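You operate a simulated robot arm through the tools that you are given. There is no shell and no other tool. Be economical: measure what you need, move in short steps, check, and stop when the job is done.

The job below is to be done with a simulated robot arm. You get a single attempt, and the scene is never put back.

## Task
Fetch the blue coupler from the joints bench top and set it in the yellow pail.

The check looks at the end state, three seconds after you hand in, the way a careful person would. Anything else that was tipped, shoved, dropped, spilled or broken makes it a failure.

## Robot
A 7-joint arm with a two-finger parallel gripper, fixed in place. Base frame: the origin is at the foot of the arm, x ahead of it, y to its left, z up; the work surface is at about z = 0. Readings come in m, rad, newtons and seconds.
With the tool pointing down near the work surface it reaches from about 0.24 to 0.62 m from the base axis. Its first joint turns from -1.152 to 1.152 rad. Payload 2.6 kg.
The TCP is the grasp point between the finger pads, 0.03 m short of the fingertips. In the tool frame z runs along the fingers and y along their closing line. Largest opening 0.094 m; finger width 0.028, thickness 0.01; the body of the gripper, 0.05 by 0.096 m, starts 0.055 m behind the TCP.
Orientation is told as [roll, pitch, yaw] about the base's x, y, z axes, in that order, counted from this pose: with the fingers straight down and closing along the base's y, the tool's x points along the base's -x, its y along +y and its z along -z.

## Interface
- The arm moves only by the tool drive_tool. Its arguments are lists of equal length, an entry for each row: "xyz": the shift along the tool's x, y, z in m, a list of three; "dr": the turn, a rotation vector about the tool's x, y, z in rad, a list of three. In form: {"xyz": [[dx, dy, dz], ...], "dr": [[rx, ry, rz], ...]}. A call has 1 to 20 rows; each row shifts and turns the commanded pose from where the row before left it, along the tool's axes as they then stand. "hand" is the opening, from 0 (shut) to 1 (fully open), set as the call begins (left out, the last holds). Each row takes 0.2 s and may step no farther than 0.05 m and 0.15 rad from the row before; otherwise, or with a gripper value out of range, the whole call is refused. A pose out of reach is approached as far as the arm can. The call stops where the force on the tool passes 40 N (or 10 N more than at its start, if that is more) or the arm is blocked; 0.2 s more then pass. Each finger travels about 0.072 m/s and halts on what it meets, pressing with about 44 N; the grip force reading is that of the motor and also rises with nothing between the fingers. The clock runs only during rows and for 0.2 s after the last one: add rows that do not move to give the fingers time. It gives the time, the measured TCP pose, the force on the tool (base axes), the opening and the grip force at its end, in the units of the frame above (readings bear some noise), and new pictures: "show" is both (left out), scene, wrist or none.
- Cameras (640 x 400 px; columns grow to the right, rows downward): "scene" is fixed at [0.043, 0.4521, 0.5688]; the picture's right is [-0.65, -0.76, 0.00], its down [-0.37, 0.32, -0.87] and it looks along [0.66, -0.56, -0.49] (base axes); focal length 219 px, centre (320, 200). "wrist" rides on the gripper at [-0.037, 0, -0.058] in the tool frame; the picture's right is [0.00, -1.00, 0.00], its down [0.97, 0.00, -0.24] and it looks along [0.24, 0.00, 0.97] (tool axes); focal length 218 px, centre (320, 200). There is no depth. A picture from a camera that has moved, and an enlarged one, comes with that camera's place and axes in the base frame and with its lens. The place of the scene camera against the robot may be out by one fixed shift of up to 0.018 m in any direction.
- close_up(camera, box): a new picture of the part [left, top, right, bottom] of that camera's present view, enlarged. It takes no simulated time.
- sign_off(): hands the job in; it is judged then, once.

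Go step by step. Nothing tells you positions but the pictures and the camera data: compare them with the known pose of the tool, close in by small moves and look again before you grip or let go. The budget is 90 turns and 150 pictures, counting those below and the enlarged ones. Unless the task says otherwise, let go and move clear before handing in, and close with one line.

The tools are called after "Emit:" by a JSON object that holds its "fn" and its "kwargs". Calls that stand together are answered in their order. drive_tool: Moves the arm, as the interface text tells. Its arguments: {"type":"object","properties":{"xyz":{"type":"array","items":{"type":"array","items":{"type":"number"}}},"dr":{"type":"array","items":{"type":"array","items":{"type":"number"}}},"hand":{"type":"number"},"show":{"type":"string","enum":["both","scene","wrist","none"]}},"required":["xyz","dr"]} The other tools are called the same way: close_up (camera, box) takes an enlarged picture of a part of a camera's view; sign_off () hands the job in.

At the start:

```text
clock: 0.0
tool_pos: [0.2897, -0.0575, 0.4578]
orientation: [0.0, -0.001, -0.001]
force: [-0.1, -0.2, -0.1]
opening: 0.0942
grip_force: 0.0
```

scene: 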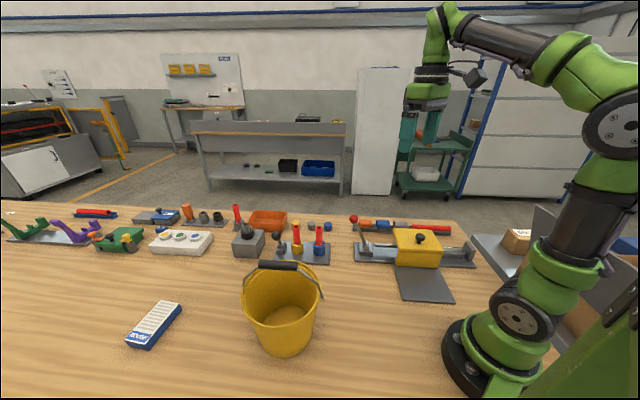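
wrist: 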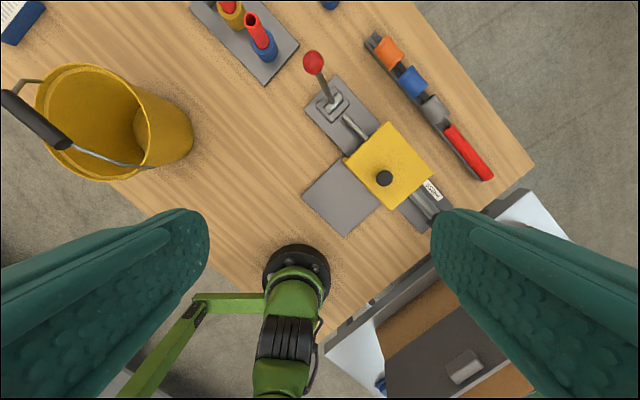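

I see a bench with a yellow pail, several fixtures and several blue items. I'll enlarge the views to work out which one is the blue coupler.

Emit:
{"fn": "close_up", "kwargs": {"camera": "scene", "box": [220, 190, 480, 310]}}

Emit:
{"fn": "close_up", "kwargs": {"camera": "scene", "box": [0, 190, 260, 310]}}

Emit:
{"fn": "close_up", "kwargs": {"camera": "wrist", "box": [180, 0, 540, 240]}}

```text
2.46 times, centred on (350, 250) of scene
camera zoom: at [0.043, 0.4521, 0.5688], right [-0.65, -0.76, 0.0], down [-0.37, 0.32, -0.87], along [0.66, -0.56, -0.49], focal length 540 px, centre (246, 77)
```

zoom: 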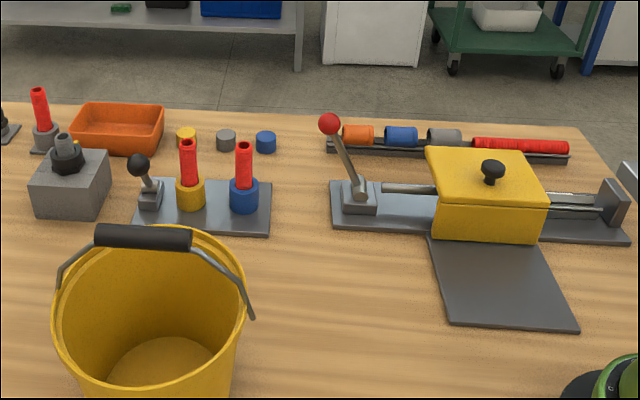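

```text
2.46 times, centred on (130, 250) of scene
camera zoom: at [0.043, 0.4521, 0.5688], right [-0.65, -0.76, 0.0], down [-0.37, 0.32, -0.87], along [0.66, -0.56, -0.49], focal length 540 px, centre (788, 77)
```

zoom: 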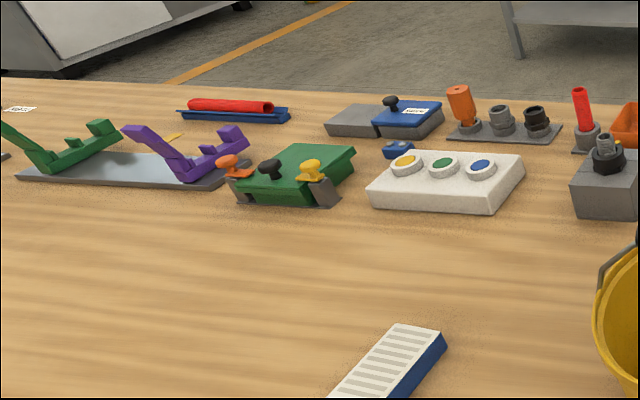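

```text
1.67 times, centred on (360, 120) of wrist
camera zoom: at [0.327, -0.0587, 0.5153], right [0.0, -1.0, 0.0], down [-0.97, 0.0, 0.24], along [-0.24, 0.0, -0.97], focal length 364 px, centre (253, 333)
```

zoom: 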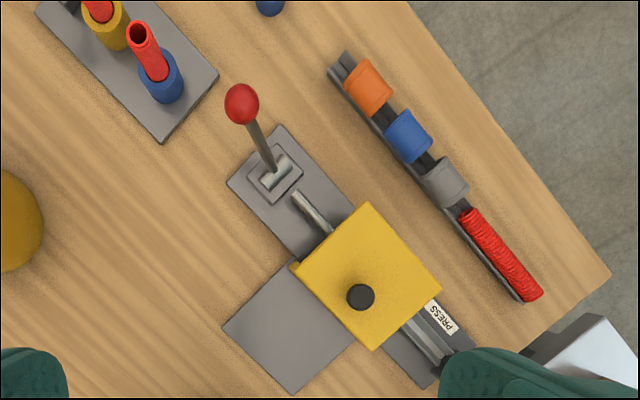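

Several blue candidates exist: a sleeve on the rail, a socket with a red tube, a loose puck. I'll look closer at these for labels before choosing.

Emit:
{"fn": "close_up", "kwargs": {"camera": "scene", "box": [270, 205, 350, 275]}}

Emit:
{"fn": "close_up", "kwargs": {"camera": "scene", "box": [345, 205, 465, 275]}}

Emit:
{"fn": "close_up", "kwargs": {"camera": "scene", "box": [120, 200, 260, 260]}}

Emit:
{"fn": "close_up", "kwargs": {"camera": "scene", "box": [155, 45, 255, 145]}}

Emit:
{"fn": "close_up", "kwargs": {"camera": "scene", "box": [115, 290, 195, 355]}}

```text
5.71 times, centred on (310, 240) of scene
camera zoom: at [0.043, 0.4521, 0.5688], right [-0.65, -0.76, 0.0], down [-0.37, 0.32, -0.87], along [0.66, -0.56, -0.49], focal length 1252 px, centre (377, -29)
```

zoom: 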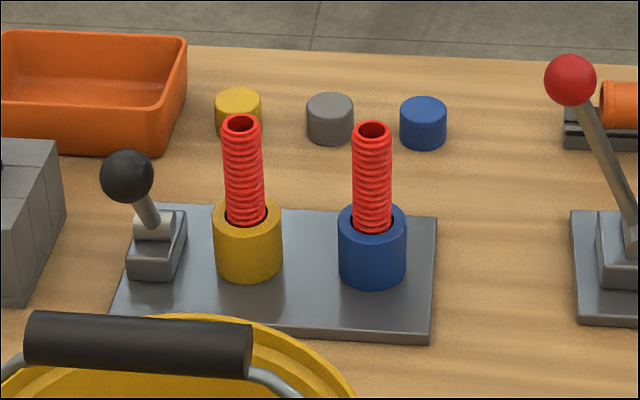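

```text
5.33 times, centred on (405, 240) of scene
camera zoom: at [0.043, 0.4521, 0.5688], right [-0.65, -0.76, 0.0], down [-0.37, 0.32, -0.87], along [0.66, -0.56, -0.49], focal length 1169 px, centre (-133, -13)
```

zoom: 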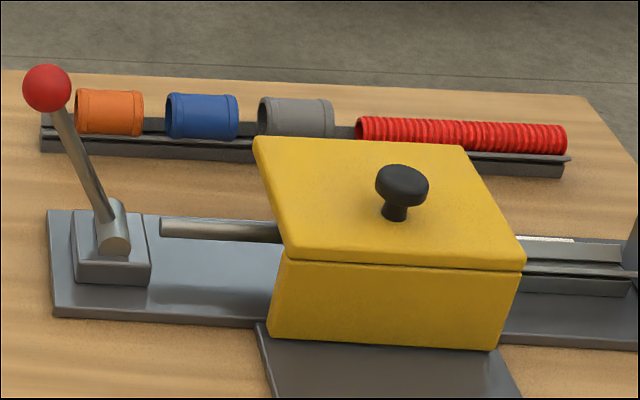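

```text
4.57 times, centred on (190, 230) of scene
camera zoom: at [0.043, 0.4521, 0.5688], right [-0.65, -0.76, 0.0], down [-0.37, 0.32, -0.87], along [0.66, -0.56, -0.49], focal length 1002 px, centre (914, 63)
```

zoom: 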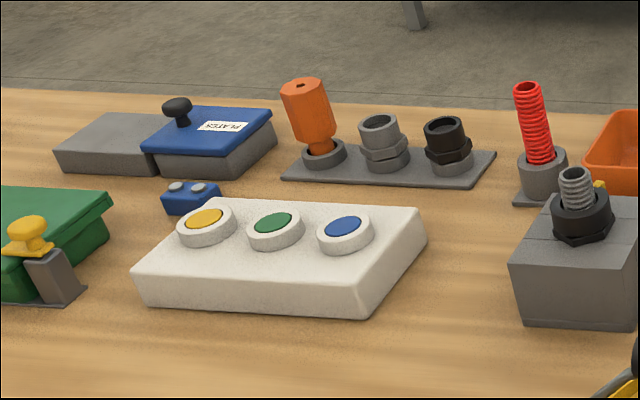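

```text
4.00 times, centred on (205, 95) of scene
camera zoom: at [0.043, 0.4521, 0.5688], right [-0.65, -0.76, 0.0], down [-0.37, 0.32, -0.87], along [0.66, -0.56, -0.49], focal length 877 px, centre (780, 620)
```

zoom: 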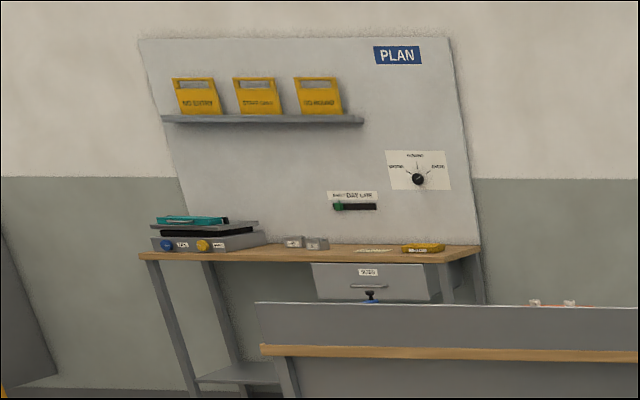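

```text
6.15 times, centred on (155, 322) of scene
camera zoom: at [0.043, 0.4521, 0.5688], right [-0.65, -0.76, 0.0], down [-0.37, 0.32, -0.87], along [0.66, -0.56, -0.49], focal length 1349 px, centre (1335, -554)
```

zoom: 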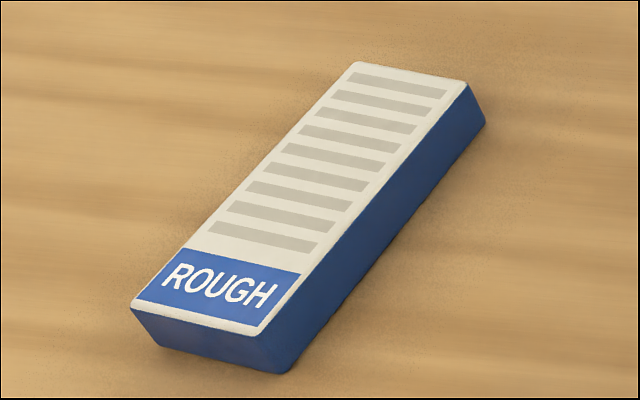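

The rail holds three ribbed sleeves (orange, blue, grey), and I take the blue sleeve as the coupler, at about (0.45, -0.24). The rail runs at 45°, so I'll move above it and yaw the tool 45° to close across it.

Emit:
{"fn": "drive_tool", "kwargs": {"xyz": [[-0.0232, -0.0267, 0.03], [-0.0232, -0.0267, 0.03], [-0.0232, -0.0267, 0.03], [-0.0232, -0.0267, 0.03], [-0.0232, -0.0267, 0.03], [-0.0232, -0.0267, 0.03], [-0.0232, -0.0267, 0.03], [0, 0, 0], [0, 0, 0], [0, 0, 0], [0, 0, 0], [0, 0, 0], [0, 0, 0], [0, 0, 0]], "dr": [[0, 0, 0], [0, 0, 0], [0, 0, 0], [0, 0, 0], [0, 0, 0], [0, 0, 0], [0, 0, 0], [0, 0, -0.1309], [0, 0, -0.1309], [0, 0, -0.1309], [0, 0, -0.1309], [0, 0, -0.1309], [0, 0, -0.1309], [0, 0, 0]], "hand": 1}}

```text
clock: 3.0
tool_pos: [0.4515, -0.2441, 0.2474]
orientation: [0.001, 0.001, 0.787]
force: [1.2, 0.3, 0.6]
opening: 0.0941
grip_force: 0.0
camera wrist: at [0.4785, -0.2194, 0.3054], right [0.71, -0.71, 0.0], down [-0.69, -0.69, 0.24], along [-0.17, -0.17, -0.97], focal length 218 px, centre (320, 200)
```

scene: 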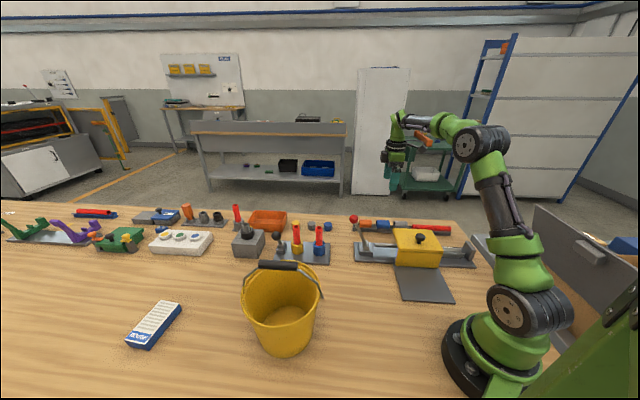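
wrist: 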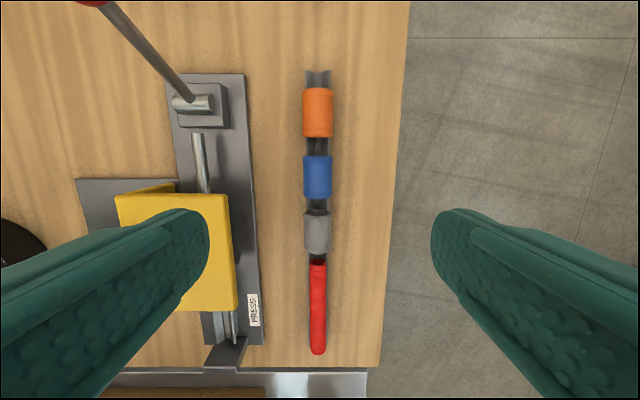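

The blue sleeve lies centred under the tool: about 35 mm across and 50 mm long, on a narrower rail, with roughly 20 mm gaps to its neighbours. I'll nudge 3 mm along tool y and descend part way to check.

Emit:
{"fn": "drive_tool", "kwargs": {"xyz": [[0, 0.003, 0.04], [0, 0, 0.045], [0, 0, 0.045], [0, 0, 0]], "dr": [[0, 0, 0], [0, 0, 0], [0, 0, 0], [0, 0, 0]]}}

Emit:
{"fn": "close_up", "kwargs": {"camera": "scene", "box": [345, 175, 465, 250]}}

```text
clock: 4.0
tool_pos: [0.4497, -0.2427, 0.116]
orientation: [-0.001, 0.002, 0.783]
force: [0.3, -0.6, 0.4]
opening: 0.094
grip_force: 0.2
camera wrist: at [0.4765, -0.2172, 0.1744], right [0.71, -0.71, 0.0], down [-0.69, -0.69, 0.24], along [-0.17, -0.17, -0.97], focal length 218 px, centre (320, 200)
```

scene: 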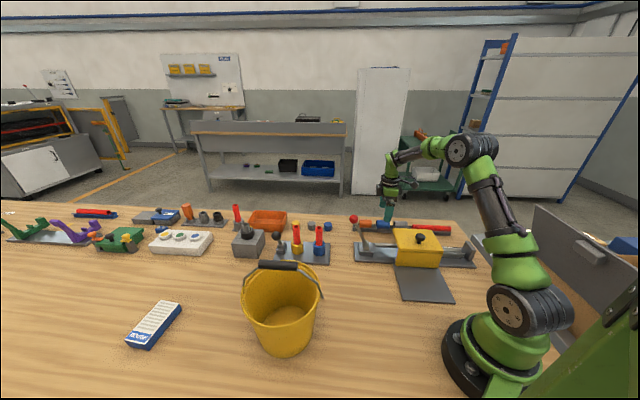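
wrist: 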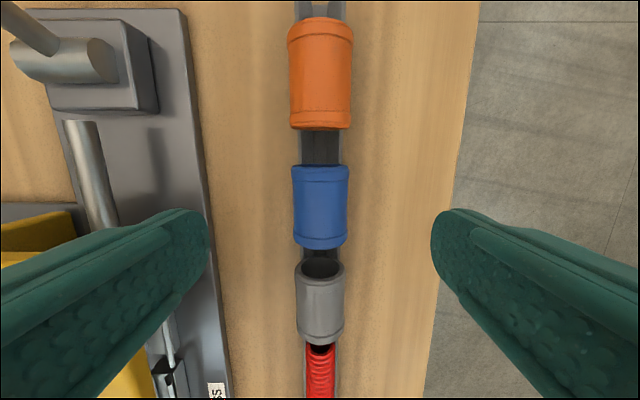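

```text
5.33 times, centred on (405, 212) of scene
camera zoom: at [0.043, 0.4521, 0.5688], right [-0.65, -0.76, 0.0], down [-0.37, 0.32, -0.87], along [0.66, -0.56, -0.49], focal length 1169 px, centre (-133, 133)
```

zoom: 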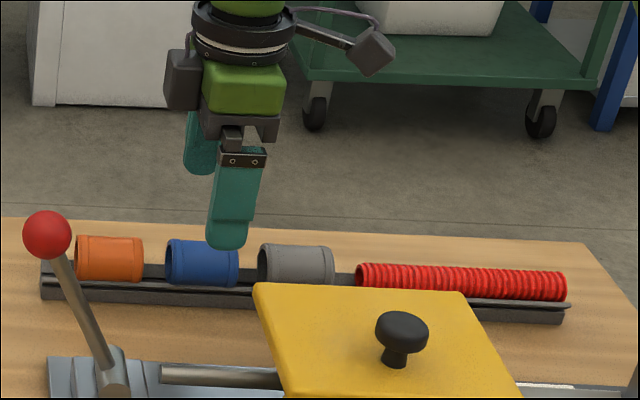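

The alignment looks good, with both fingers clear of the neighbours and of the press plate. I'll go down to about z = 0.038 and look.

Emit:
{"fn": "drive_tool", "kwargs": {"xyz": [[0.002, 0, 0.03], [0, 0, 0.025], [0, 0, 0.021], [0, 0, 0]], "dr": [[0, 0, 0], [0, 0, 0], [0, 0, 0], [0, 0, 0]], "show": "wrist"}}

Emit:
{"fn": "close_up", "kwargs": {"camera": "scene", "box": [345, 175, 465, 250]}}

```text
clock: 5.0
tool_pos: [0.4482, -0.2447, 0.0406]
orientation: [0.0, 0.0, 0.783]
force: [0.6, 0.2, -0.2]
opening: 0.094
grip_force: 0.1
camera wrist: at [0.4747, -0.2192, 0.0988], right [0.71, -0.71, 0.0], down [-0.69, -0.69, 0.24], along [-0.17, -0.17, -0.97], focal length 218 px, centre (320, 200)
```

wrist: 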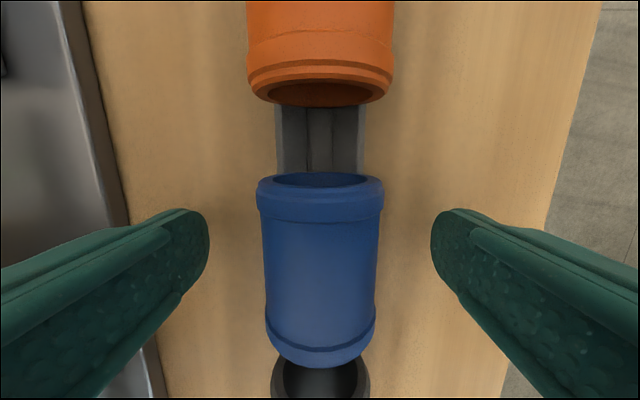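

```text
5.33 times, centred on (405, 212) of scene
camera zoom: at [0.043, 0.4521, 0.5688], right [-0.65, -0.76, 0.0], down [-0.37, 0.32, -0.87], along [0.66, -0.56, -0.49], focal length 1169 px, centre (-133, 133)
```

zoom: 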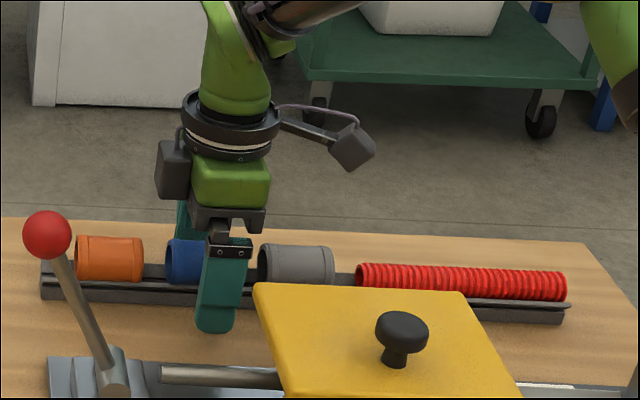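

The fingers straddle the sleeve, which is centred on the grasp point. I'll close now.

Emit:
{"fn": "drive_tool", "kwargs": {"xyz": [[0, 0, 0], [0, 0, 0], [0, 0, 0], [0, 0, 0], [0, 0, 0]], "dr": [[0, 0, 0], [0, 0, 0], [0, 0, 0], [0, 0, 0], [0, 0, 0]], "hand": 0, "show": "wrist"}}

```text
clock: 6.2
tool_pos: [0.4482, -0.2451, 0.0411]
orientation: [0.001, 0.0, 0.785]
force: [0.2, -0.7, 0.3]
opening: 0.0365
grip_force: 44.5
camera wrist: at [0.4747, -0.2192, 0.099], right [0.71, -0.71, 0.0], down [-0.69, -0.69, 0.24], along [-0.17, -0.17, -0.97], focal length 218 px, centre (320, 200)
```

wrist: 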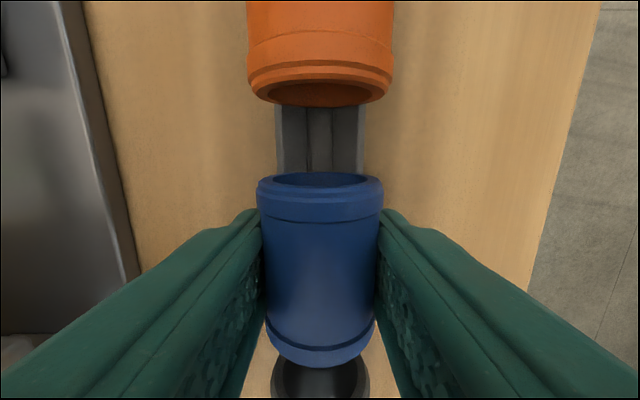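

The sleeve is gripped (opening 0.0365, 44 N). I'll lift straight up in small steps and check that only the blue one comes along.

Emit:
{"fn": "drive_tool", "kwargs": {"xyz": [[0, 0, -0.01], [0, 0, -0.02], [0, 0, -0.04], [0, 0, -0.045], [0, 0, -0.045], [0, 0, -0.045], [0, 0, -0.045], [0, 0, 0]], "dr": [[0, 0, 0], [0, 0, 0], [0, 0, 0], [0, 0, 0], [0, 0, 0], [0, 0, 0], [0, 0, 0], [0, 0, 0]]}}

Emit:
{"fn": "close_up", "kwargs": {"camera": "scene", "box": [345, 140, 465, 250]}}

Emit:
{"fn": "close_up", "kwargs": {"camera": "scene", "box": [220, 245, 350, 365]}}

```text
clock: 8.0
tool_pos: [0.4482, -0.2445, 0.2925]
orientation: [0.002, 0.0, 0.787]
force: [-0.2, -0.9, 0.7]
opening: 0.0367
grip_force: 43.8
camera wrist: at [0.4746, -0.2194, 0.3503], right [0.71, -0.71, 0.0], down [-0.69, -0.69, 0.24], along [-0.17, -0.17, -0.97], focal length 218 px, centre (320, 200)
```

scene: 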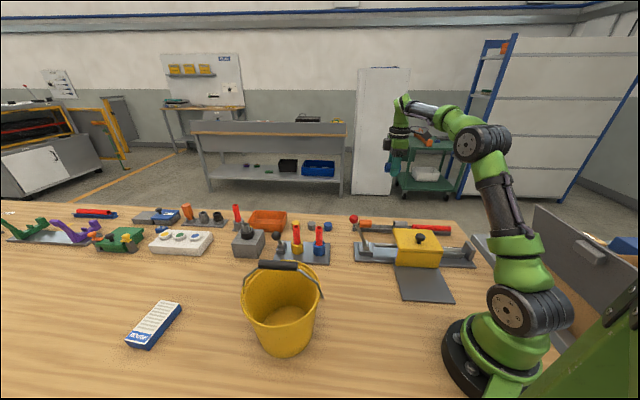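
wrist: 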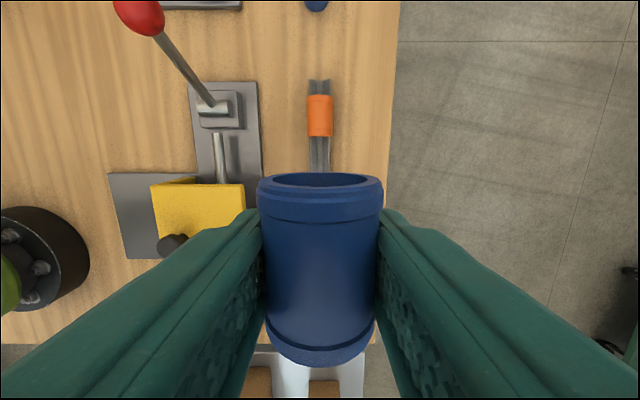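

```text
3.64 times, centred on (405, 195) of scene
camera zoom: at [0.043, 0.4521, 0.5688], right [-0.65, -0.76, 0.0], down [-0.37, 0.32, -0.87], along [0.66, -0.56, -0.49], focal length 797 px, centre (11, 218)
```

zoom: 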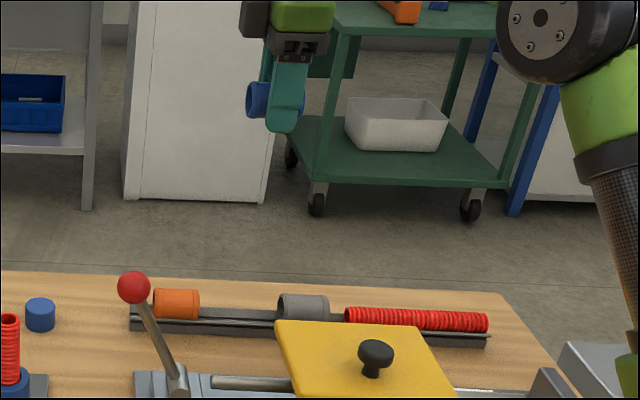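

```text
3.33 times, centred on (285, 305) of scene
camera zoom: at [0.043, 0.4521, 0.5688], right [-0.65, -0.76, 0.0], down [-0.37, 0.32, -0.87], along [0.66, -0.56, -0.49], focal length 731 px, centre (437, -150)
```

zoom: 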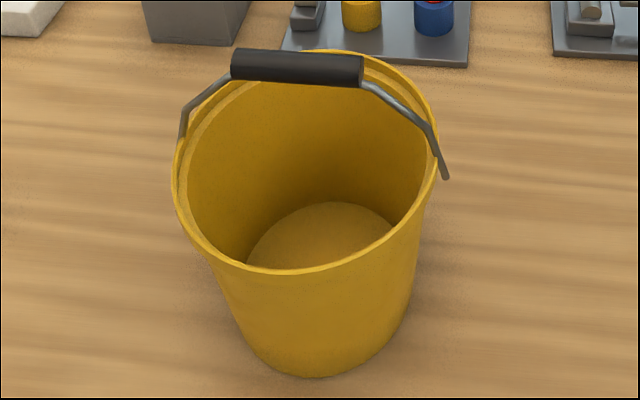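

Only the blue sleeve came up, and its neighbours are undisturbed. The pail is at roughly (0.36, 0.305), with the bail leaning over its far side. I'll travel most of the way at height and look into it.

Emit:
{"fn": "drive_tool", "kwargs": {"xyz": [[-0.0273, 0.0374, -0.005], [-0.0273, 0.0374, -0.005], [-0.0273, 0.0374, -0.005], [-0.0273, 0.0374, -0.005], [-0.0273, 0.0374, -0.005], [-0.0273, 0.0374, -0.005], [-0.0273, 0.0374, -0.005], [-0.0273, 0.0374, -0.005], [-0.0273, 0.0374, -0.005], [0, 0, 0]], "dr": [[0, 0, 0], [0, 0, 0], [0, 0, 0], [0, 0, 0], [0, 0, 0], [0, 0, 0], [0, 0, 0], [0, 0, 0], [0, 0, 0], [0, 0, 0]]}}

```text
clock: 10.2
tool_pos: [0.3832, 0.1686, 0.3368]
orientation: [0.001, 0.001, 0.785]
force: [0.1, -0.5, 0.0]
opening: 0.0365
grip_force: 44.0
camera wrist: at [0.4107, 0.1943, 0.395], right [0.71, -0.71, 0.0], down [-0.69, -0.69, 0.24], along [-0.17, -0.17, -0.97], focal length 218 px, centre (320, 200)
```

scene: 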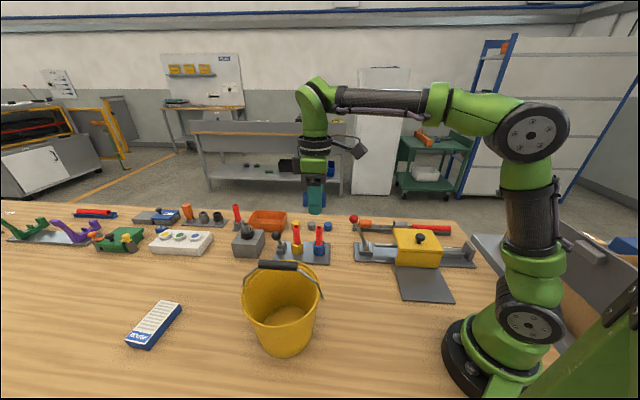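
wrist: 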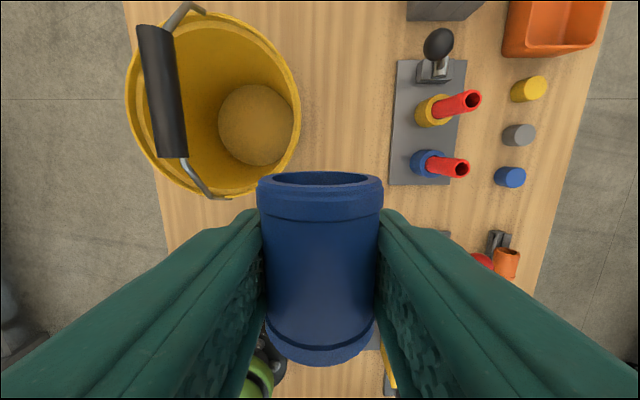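

The bail stands nearly upright over the pail's centre (0.363, 0.292). It runs along the 45° line, with its grip at about z = 0.24 and the rim at about 0.17. I'll yaw by -90° so the gripper's narrow side faces the bail, then go above the half-opening on the (+x, -y) side at safe height and look.

Emit:
{"fn": "drive_tool", "kwargs": {"xyz": [[0, 0, 0], [0, 0, 0], [0, 0, 0], [0, 0, 0], [0, 0, 0], [0, 0, 0], [0, 0, 0], [0, 0, 0], [0, 0, 0], [0, 0, 0], [0, 0, 0], [0, 0, 0], [0, 0, 0]], "dr": [[0, 0, 0.1309], [0, 0, 0.1309], [0, 0, 0.1309], [0, 0, 0.1309], [0, 0, 0.1309], [0, 0, 0.1309], [0, 0, 0.1309], [0, 0, 0.1309], [0, 0, 0.1309], [0, 0, 0.1309], [0, 0, 0.1309], [0, 0, 0.1309], [0, 0, 0]]}}

Emit:
{"fn": "drive_tool", "kwargs": {"xyz": [[0.0196, 0.0243, 0], [0.0196, 0.0243, 0], [0.0195, 0.0242, 0], [0, 0, 0]], "dr": [[0, 0, 0], [0, 0, 0], [0, 0, 0], [0, 0, 0]]}}

Emit:
{"fn": "close_up", "kwargs": {"camera": "scene", "box": [200, 130, 400, 360]}}

```text
clock: 13.0
tool_pos: [0.3848, 0.168, 0.3349]
orientation: [0.0, 0.002, -0.787]
force: [-1.1, 0.5, 1.0]
opening: 0.0366
grip_force: 44.3
camera wrist: at [0.411, 0.1408, 0.3944], right [-0.71, -0.71, 0.0], down [-0.69, 0.69, 0.24], along [-0.17, 0.17, -0.97], focal length 218 px, centre (320, 200)
```

scene: 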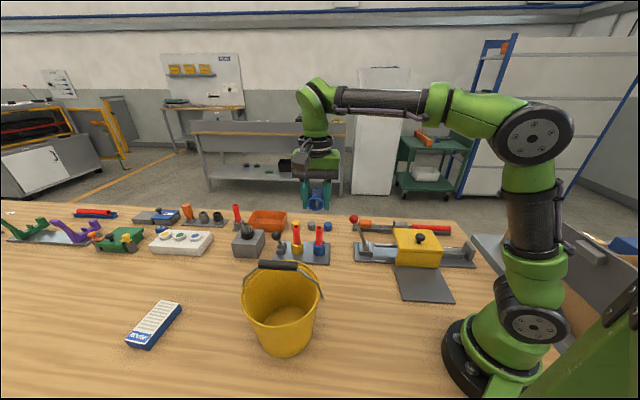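
wrist: 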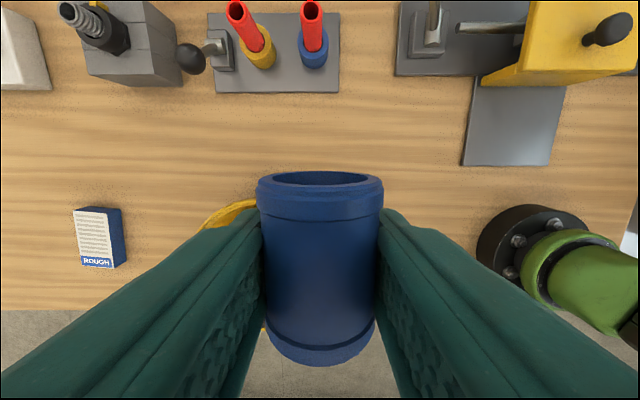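

```text
clock: 14.0
tool_pos: [0.3948, 0.2613, 0.3364]
orientation: [0.001, -0.001, -0.787]
force: [0.2, -0.8, -0.6]
opening: 0.0367
grip_force: 44.0
camera wrist: at [0.4207, 0.2341, 0.3946], right [-0.71, -0.71, 0.0], down [-0.69, 0.69, 0.24], along [-0.17, 0.17, -0.97], focal length 218 px, centre (320, 200)
```

scene: 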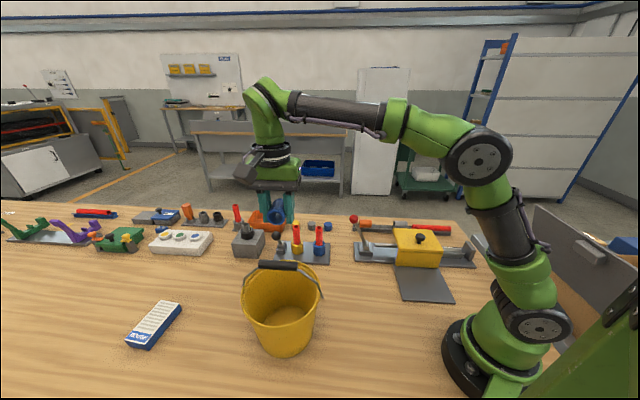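
wrist: 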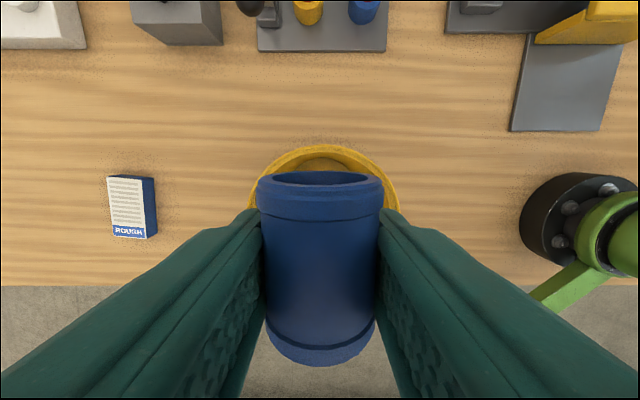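

```text
1.74 times, centred on (300, 245) of scene
camera zoom: at [0.043, 0.4521, 0.5688], right [-0.65, -0.76, 0.0], down [-0.37, 0.32, -0.87], along [0.66, -0.56, -0.49], focal length 381 px, centre (355, 122)
```

zoom: 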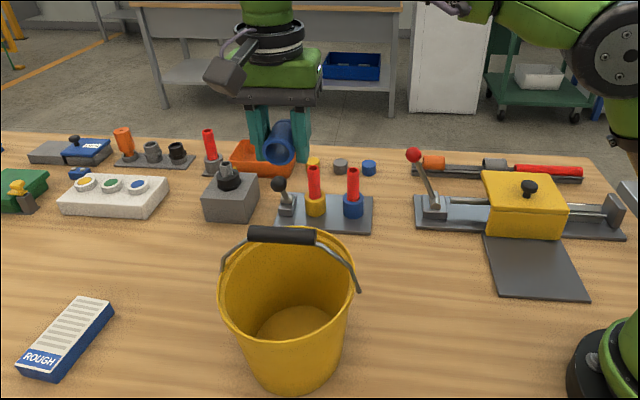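

The half-opening is directly below and laterally centred. The stalked box sits higher than I first thought, so it clears the bail. I'll shift 4 mm inward, descend to about z = 0.22 (still above the rim) and inspect.

Emit:
{"fn": "drive_tool", "kwargs": {"xyz": [[0.004, -0.003, 0.03], [0, 0, 0.045], [0, 0, 0.041], [0, 0, 0]], "dr": [[0, 0, 0], [0, 0, 0], [0, 0, 0], [0, 0, 0]], "show": "wrist"}}

Emit:
{"fn": "close_up", "kwargs": {"camera": "scene", "box": [210, 190, 360, 360]}}

```text
clock: 15.0
tool_pos: [0.3893, 0.2607, 0.2188]
orientation: [0.002, 0.002, -0.787]
force: [-0.3, 0.1, 0.0]
opening: 0.0367
grip_force: 44.1
camera wrist: at [0.4159, 0.2339, 0.2772], right [-0.71, -0.71, 0.0], down [-0.69, 0.69, 0.24], along [-0.17, 0.17, -0.97], focal length 218 px, centre (320, 200)
```

wrist: 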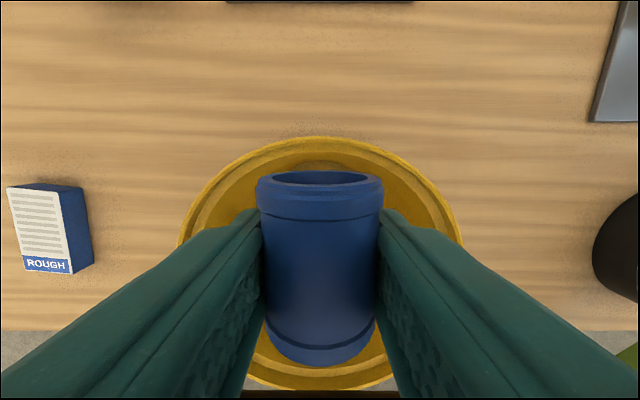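

```text
2.35 times, centred on (285, 275) of scene
camera zoom: at [0.043, 0.4521, 0.5688], right [-0.65, -0.76, 0.0], down [-0.37, 0.32, -0.87], along [0.66, -0.56, -0.49], focal length 516 px, centre (402, 24)
```

zoom: 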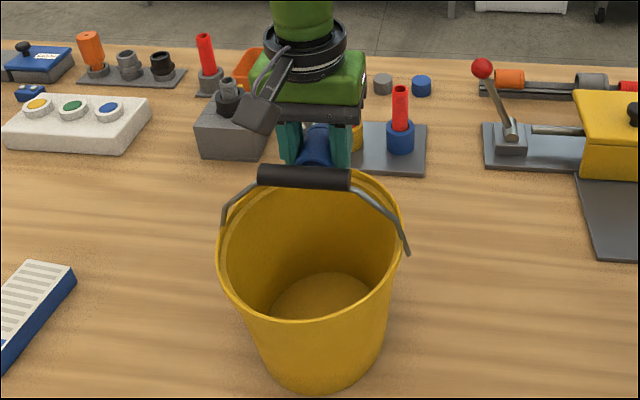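

The rim is laterally centred and the bail grip lies at about z = 0.235 over the pail's mid-plane. To give the bail more room I'll tilt the gripper 15°, top outward, then descend vertically to z ≈ 0.15 and look.

Emit:
{"fn": "drive_tool", "kwargs": {"xyz": [[-0.003, 0, 0], [0, 0, 0], [0, 0, 0]], "dr": [[0, 0.131, 0], [0, 0.131, 0], [0, 0, 0]], "show": "wrist"}}

Emit:
{"fn": "close_up", "kwargs": {"camera": "scene", "box": [210, 190, 360, 360]}}

```text
clock: 15.8
tool_pos: [0.393, 0.2603, 0.2193]
orientation: [-0.001, 0.263, -0.786]
force: [0.9, -0.3, 0.1]
opening: 0.0365
grip_force: 44.0
camera wrist: at [0.4279, 0.222, 0.2665], right [-0.71, -0.71, 0.0], down [-0.62, 0.62, 0.49], along [-0.34, 0.34, -0.87], focal length 218 px, centre (320, 200)
```

wrist: 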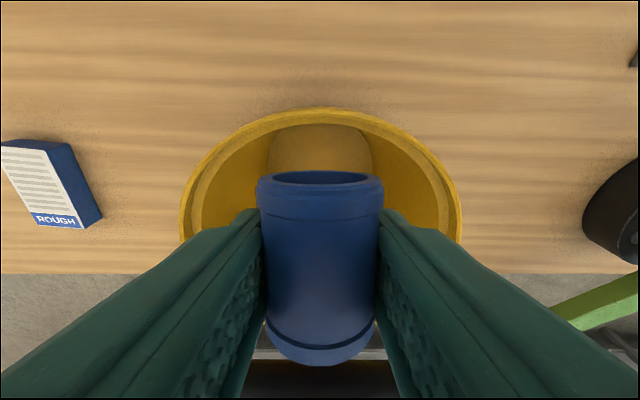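

```text
2.35 times, centred on (285, 275) of scene
camera zoom: at [0.043, 0.4521, 0.5688], right [-0.65, -0.76, 0.0], down [-0.37, 0.32, -0.87], along [0.66, -0.56, -0.49], focal length 516 px, centre (402, 24)
```

zoom: 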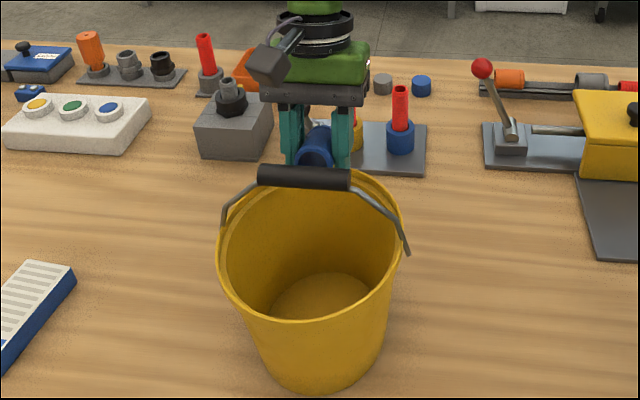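

The bail grip solves consistently to the pail's mid-plane at z ≈ 0.235, and the sleeve and gripper clear it by about 1 cm or more. I'll descend vertically to z ≈ 0.15.

Emit:
{"fn": "drive_tool", "kwargs": {"xyz": [[-0.006, 0, 0.0222], [-0.006, 0, 0.0222], [-0.006, 0, 0.0222], [0, 0, 0]], "dr": [[0, 0, 0], [0, 0, 0], [0, 0, 0], [0, 0, 0]]}}

Emit:
{"fn": "close_up", "kwargs": {"camera": "scene", "box": [210, 190, 360, 360]}}

```text
clock: 16.8
tool_pos: [0.3911, 0.2581, 0.1511]
orientation: [0.0, 0.262, -0.786]
force: [-0.5, 0.1, 1.1]
opening: 0.0367
grip_force: 44.6
camera wrist: at [0.4277, 0.2226, 0.1979], right [-0.71, -0.71, 0.0], down [-0.62, 0.62, 0.48], along [-0.34, 0.34, -0.88], focal length 218 px, centre (320, 200)
```

scene: 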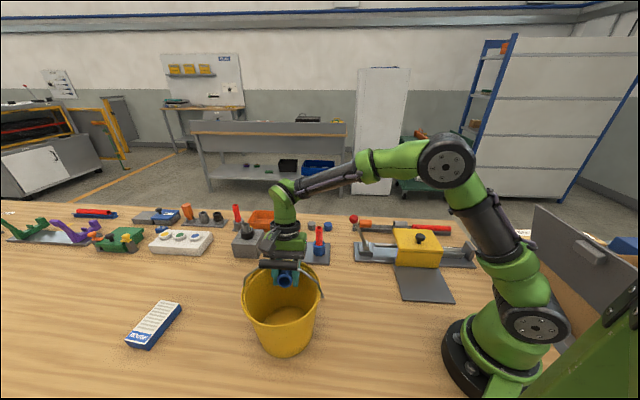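
wrist: 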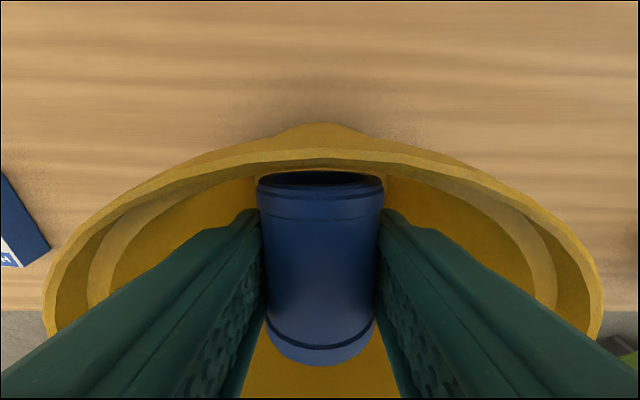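

```text
2.35 times, centred on (285, 275) of scene
camera zoom: at [0.043, 0.4521, 0.5688], right [-0.65, -0.76, 0.0], down [-0.37, 0.32, -0.87], along [0.66, -0.56, -0.49], focal length 516 px, centre (402, 24)
```

zoom: 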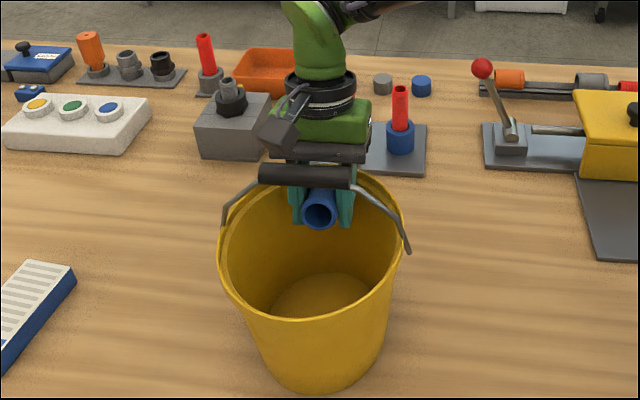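

The sleeve is now inside the pail below the bail, and nothing is touching. I'll go a little lower and inward, then open just partway.

Emit:
{"fn": "drive_tool", "kwargs": {"xyz": [[0.0032, 0, 0.0113], [0, 0, 0]], "dr": [[0, 0, 0], [0, 0, 0]], "show": "none"}}

Emit:
{"fn": "close_up", "kwargs": {"camera": "scene", "box": [230, 220, 340, 330]}}

```text
clock: 17.4
tool_pos: [0.3884, 0.2628, 0.1417]
orientation: [0.0, 0.26, -0.786]
force: [0.5, 0.8, -0.1]
opening: 0.0367
grip_force: 43.9
```

```text
3.64 times, centred on (285, 275) of scene
camera zoom: at [0.043, 0.4521, 0.5688], right [-0.65, -0.76, 0.0], down [-0.37, 0.32, -0.87], along [0.66, -0.56, -0.49], focal length 797 px, centre (447, -73)
```

zoom: 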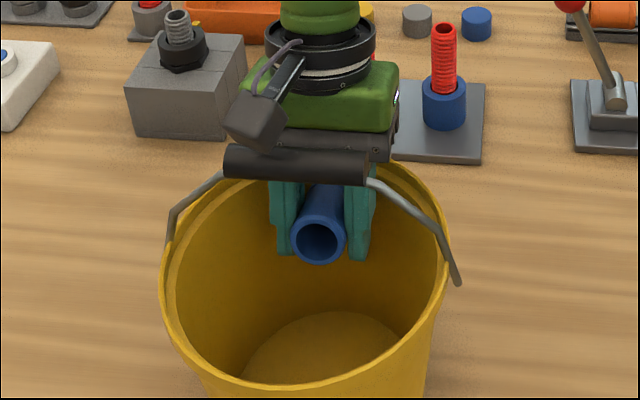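

The sleeve hangs clear inside the pail with no force reading. I'm releasing with a partial opening.

Emit:
{"fn": "drive_tool", "kwargs": {"xyz": [[0, 0, 0], [0, 0, 0], [0, 0, 0], [0, 0, 0]], "dr": [[0, 0, 0], [0, 0, 0], [0, 0, 0], [0, 0, 0]], "hand": 0.62, "show": "wrist"}}

Emit:
{"fn": "close_up", "kwargs": {"camera": "scene", "box": [220, 220, 350, 365]}}

```text
clock: 18.4
tool_pos: [0.3884, 0.2637, 0.1416]
orientation: [0.001, 0.262, -0.785]
force: [0.2, -0.8, 0.3]
opening: 0.0583
grip_force: 0.1
camera wrist: at [0.4235, 0.2266, 0.188], right [-0.71, -0.71, 0.0], down [-0.62, 0.62, 0.48], along [-0.34, 0.34, -0.88], focal length 218 px, centre (320, 200)
```

wrist: 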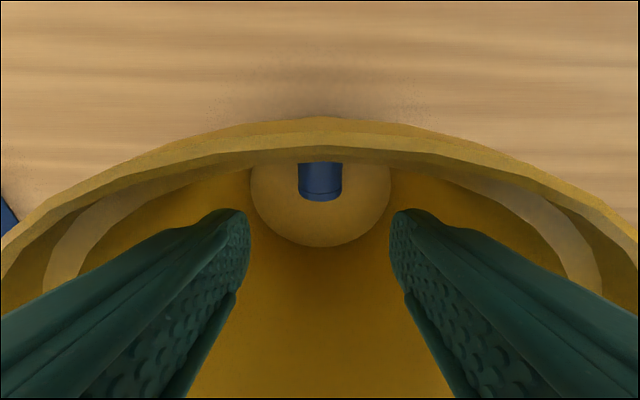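

```text
2.76 times, centred on (285, 292) of scene
camera zoom: at [0.043, 0.4521, 0.5688], right [-0.65, -0.76, 0.0], down [-0.37, 0.32, -0.87], along [0.66, -0.56, -0.49], focal length 605 px, centre (417, -55)
```

zoom: 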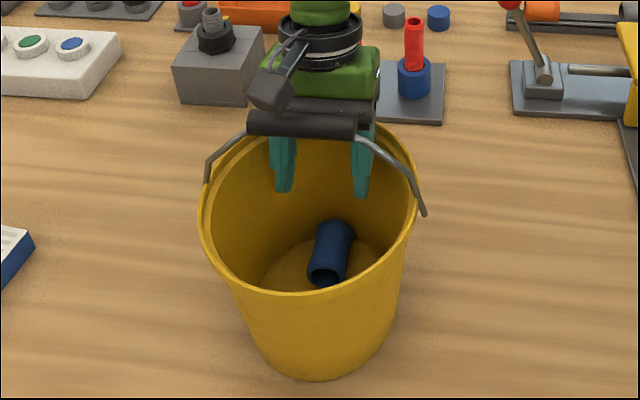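

The coupler lies on the pail floor. I'll retreat the way I came: slightly outward, then straight up.

Emit:
{"fn": "drive_tool", "kwargs": {"xyz": [[-0.0032, 0, -0.0113], [0.0078, 0, -0.029], [0.0078, 0, -0.029], [0.0078, 0, -0.029], [0.0078, 0, -0.029], [0.0078, 0, -0.029], [0.0078, 0, -0.029], [0, 0, 0], [0, 0, 0], [0, 0, 0], [0, 0, 0]], "dr": [[0, 0, 0], [0, 0, 0], [0, 0, 0], [0, 0, 0], [0, 0, 0], [0, 0, 0], [0, 0, 0], [0, -0.131, 0], [0, -0.131, 0], [0, 0, 0], [0, 0, 0]]}}

Emit:
{"fn": "close_up", "kwargs": {"camera": "scene", "box": [220, 200, 480, 365]}}

```text
clock: 20.8
tool_pos: [0.392, 0.259, 0.331]
orientation: [-0.001, -0.004, -0.786]
force: [-1.0, -0.3, -0.3]
opening: 0.0582
grip_force: 0.0
camera wrist: at [0.4178, 0.2319, 0.39], right [-0.71, -0.71, 0.0], down [-0.69, 0.69, 0.24], along [-0.17, 0.17, -0.97], focal length 218 px, centre (320, 200)
```

scene: 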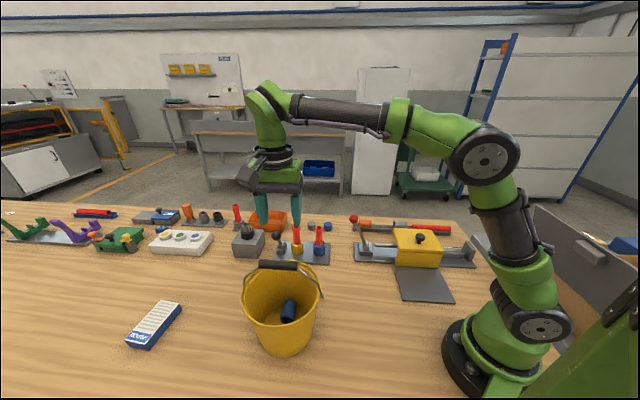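
wrist: 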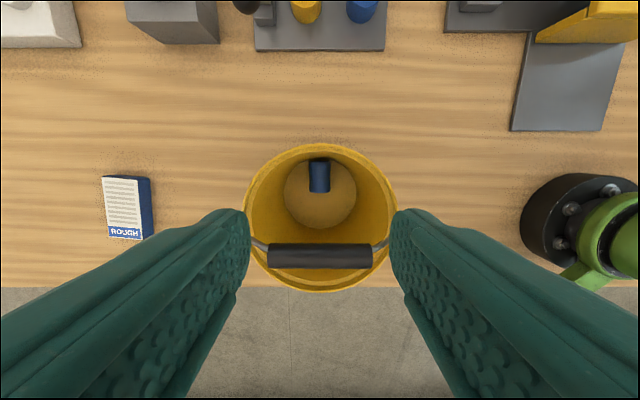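

```text
2.42 times, centred on (350, 282) of scene
camera zoom: at [0.043, 0.4521, 0.5688], right [-0.65, -0.76, 0.0], down [-0.37, 0.32, -0.87], along [0.66, -0.56, -0.49], focal length 531 px, centre (247, 0)
```

zoom: 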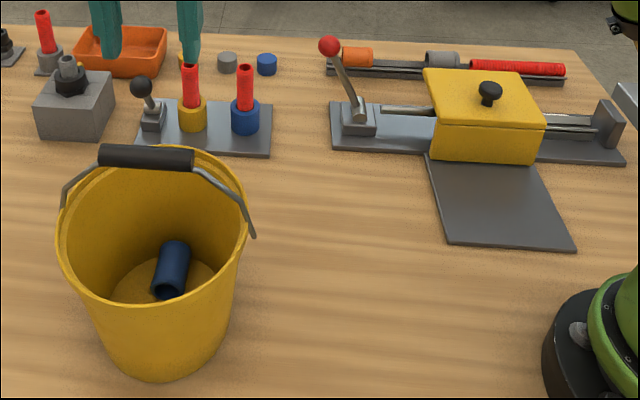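

The blue coupler rests on the pail's floor, the pail and bail haven't moved, everything else is in place and the gripper is clear. I'm handing in.

Emit:
{"fn": "sign_off", "kwargs": {}}

```text
The job is handed in.
```

The blue coupler is in the yellow pail, let go from about 0.1 m above its floor because the upright bail blocked a lower release; nothing else was disturbed.
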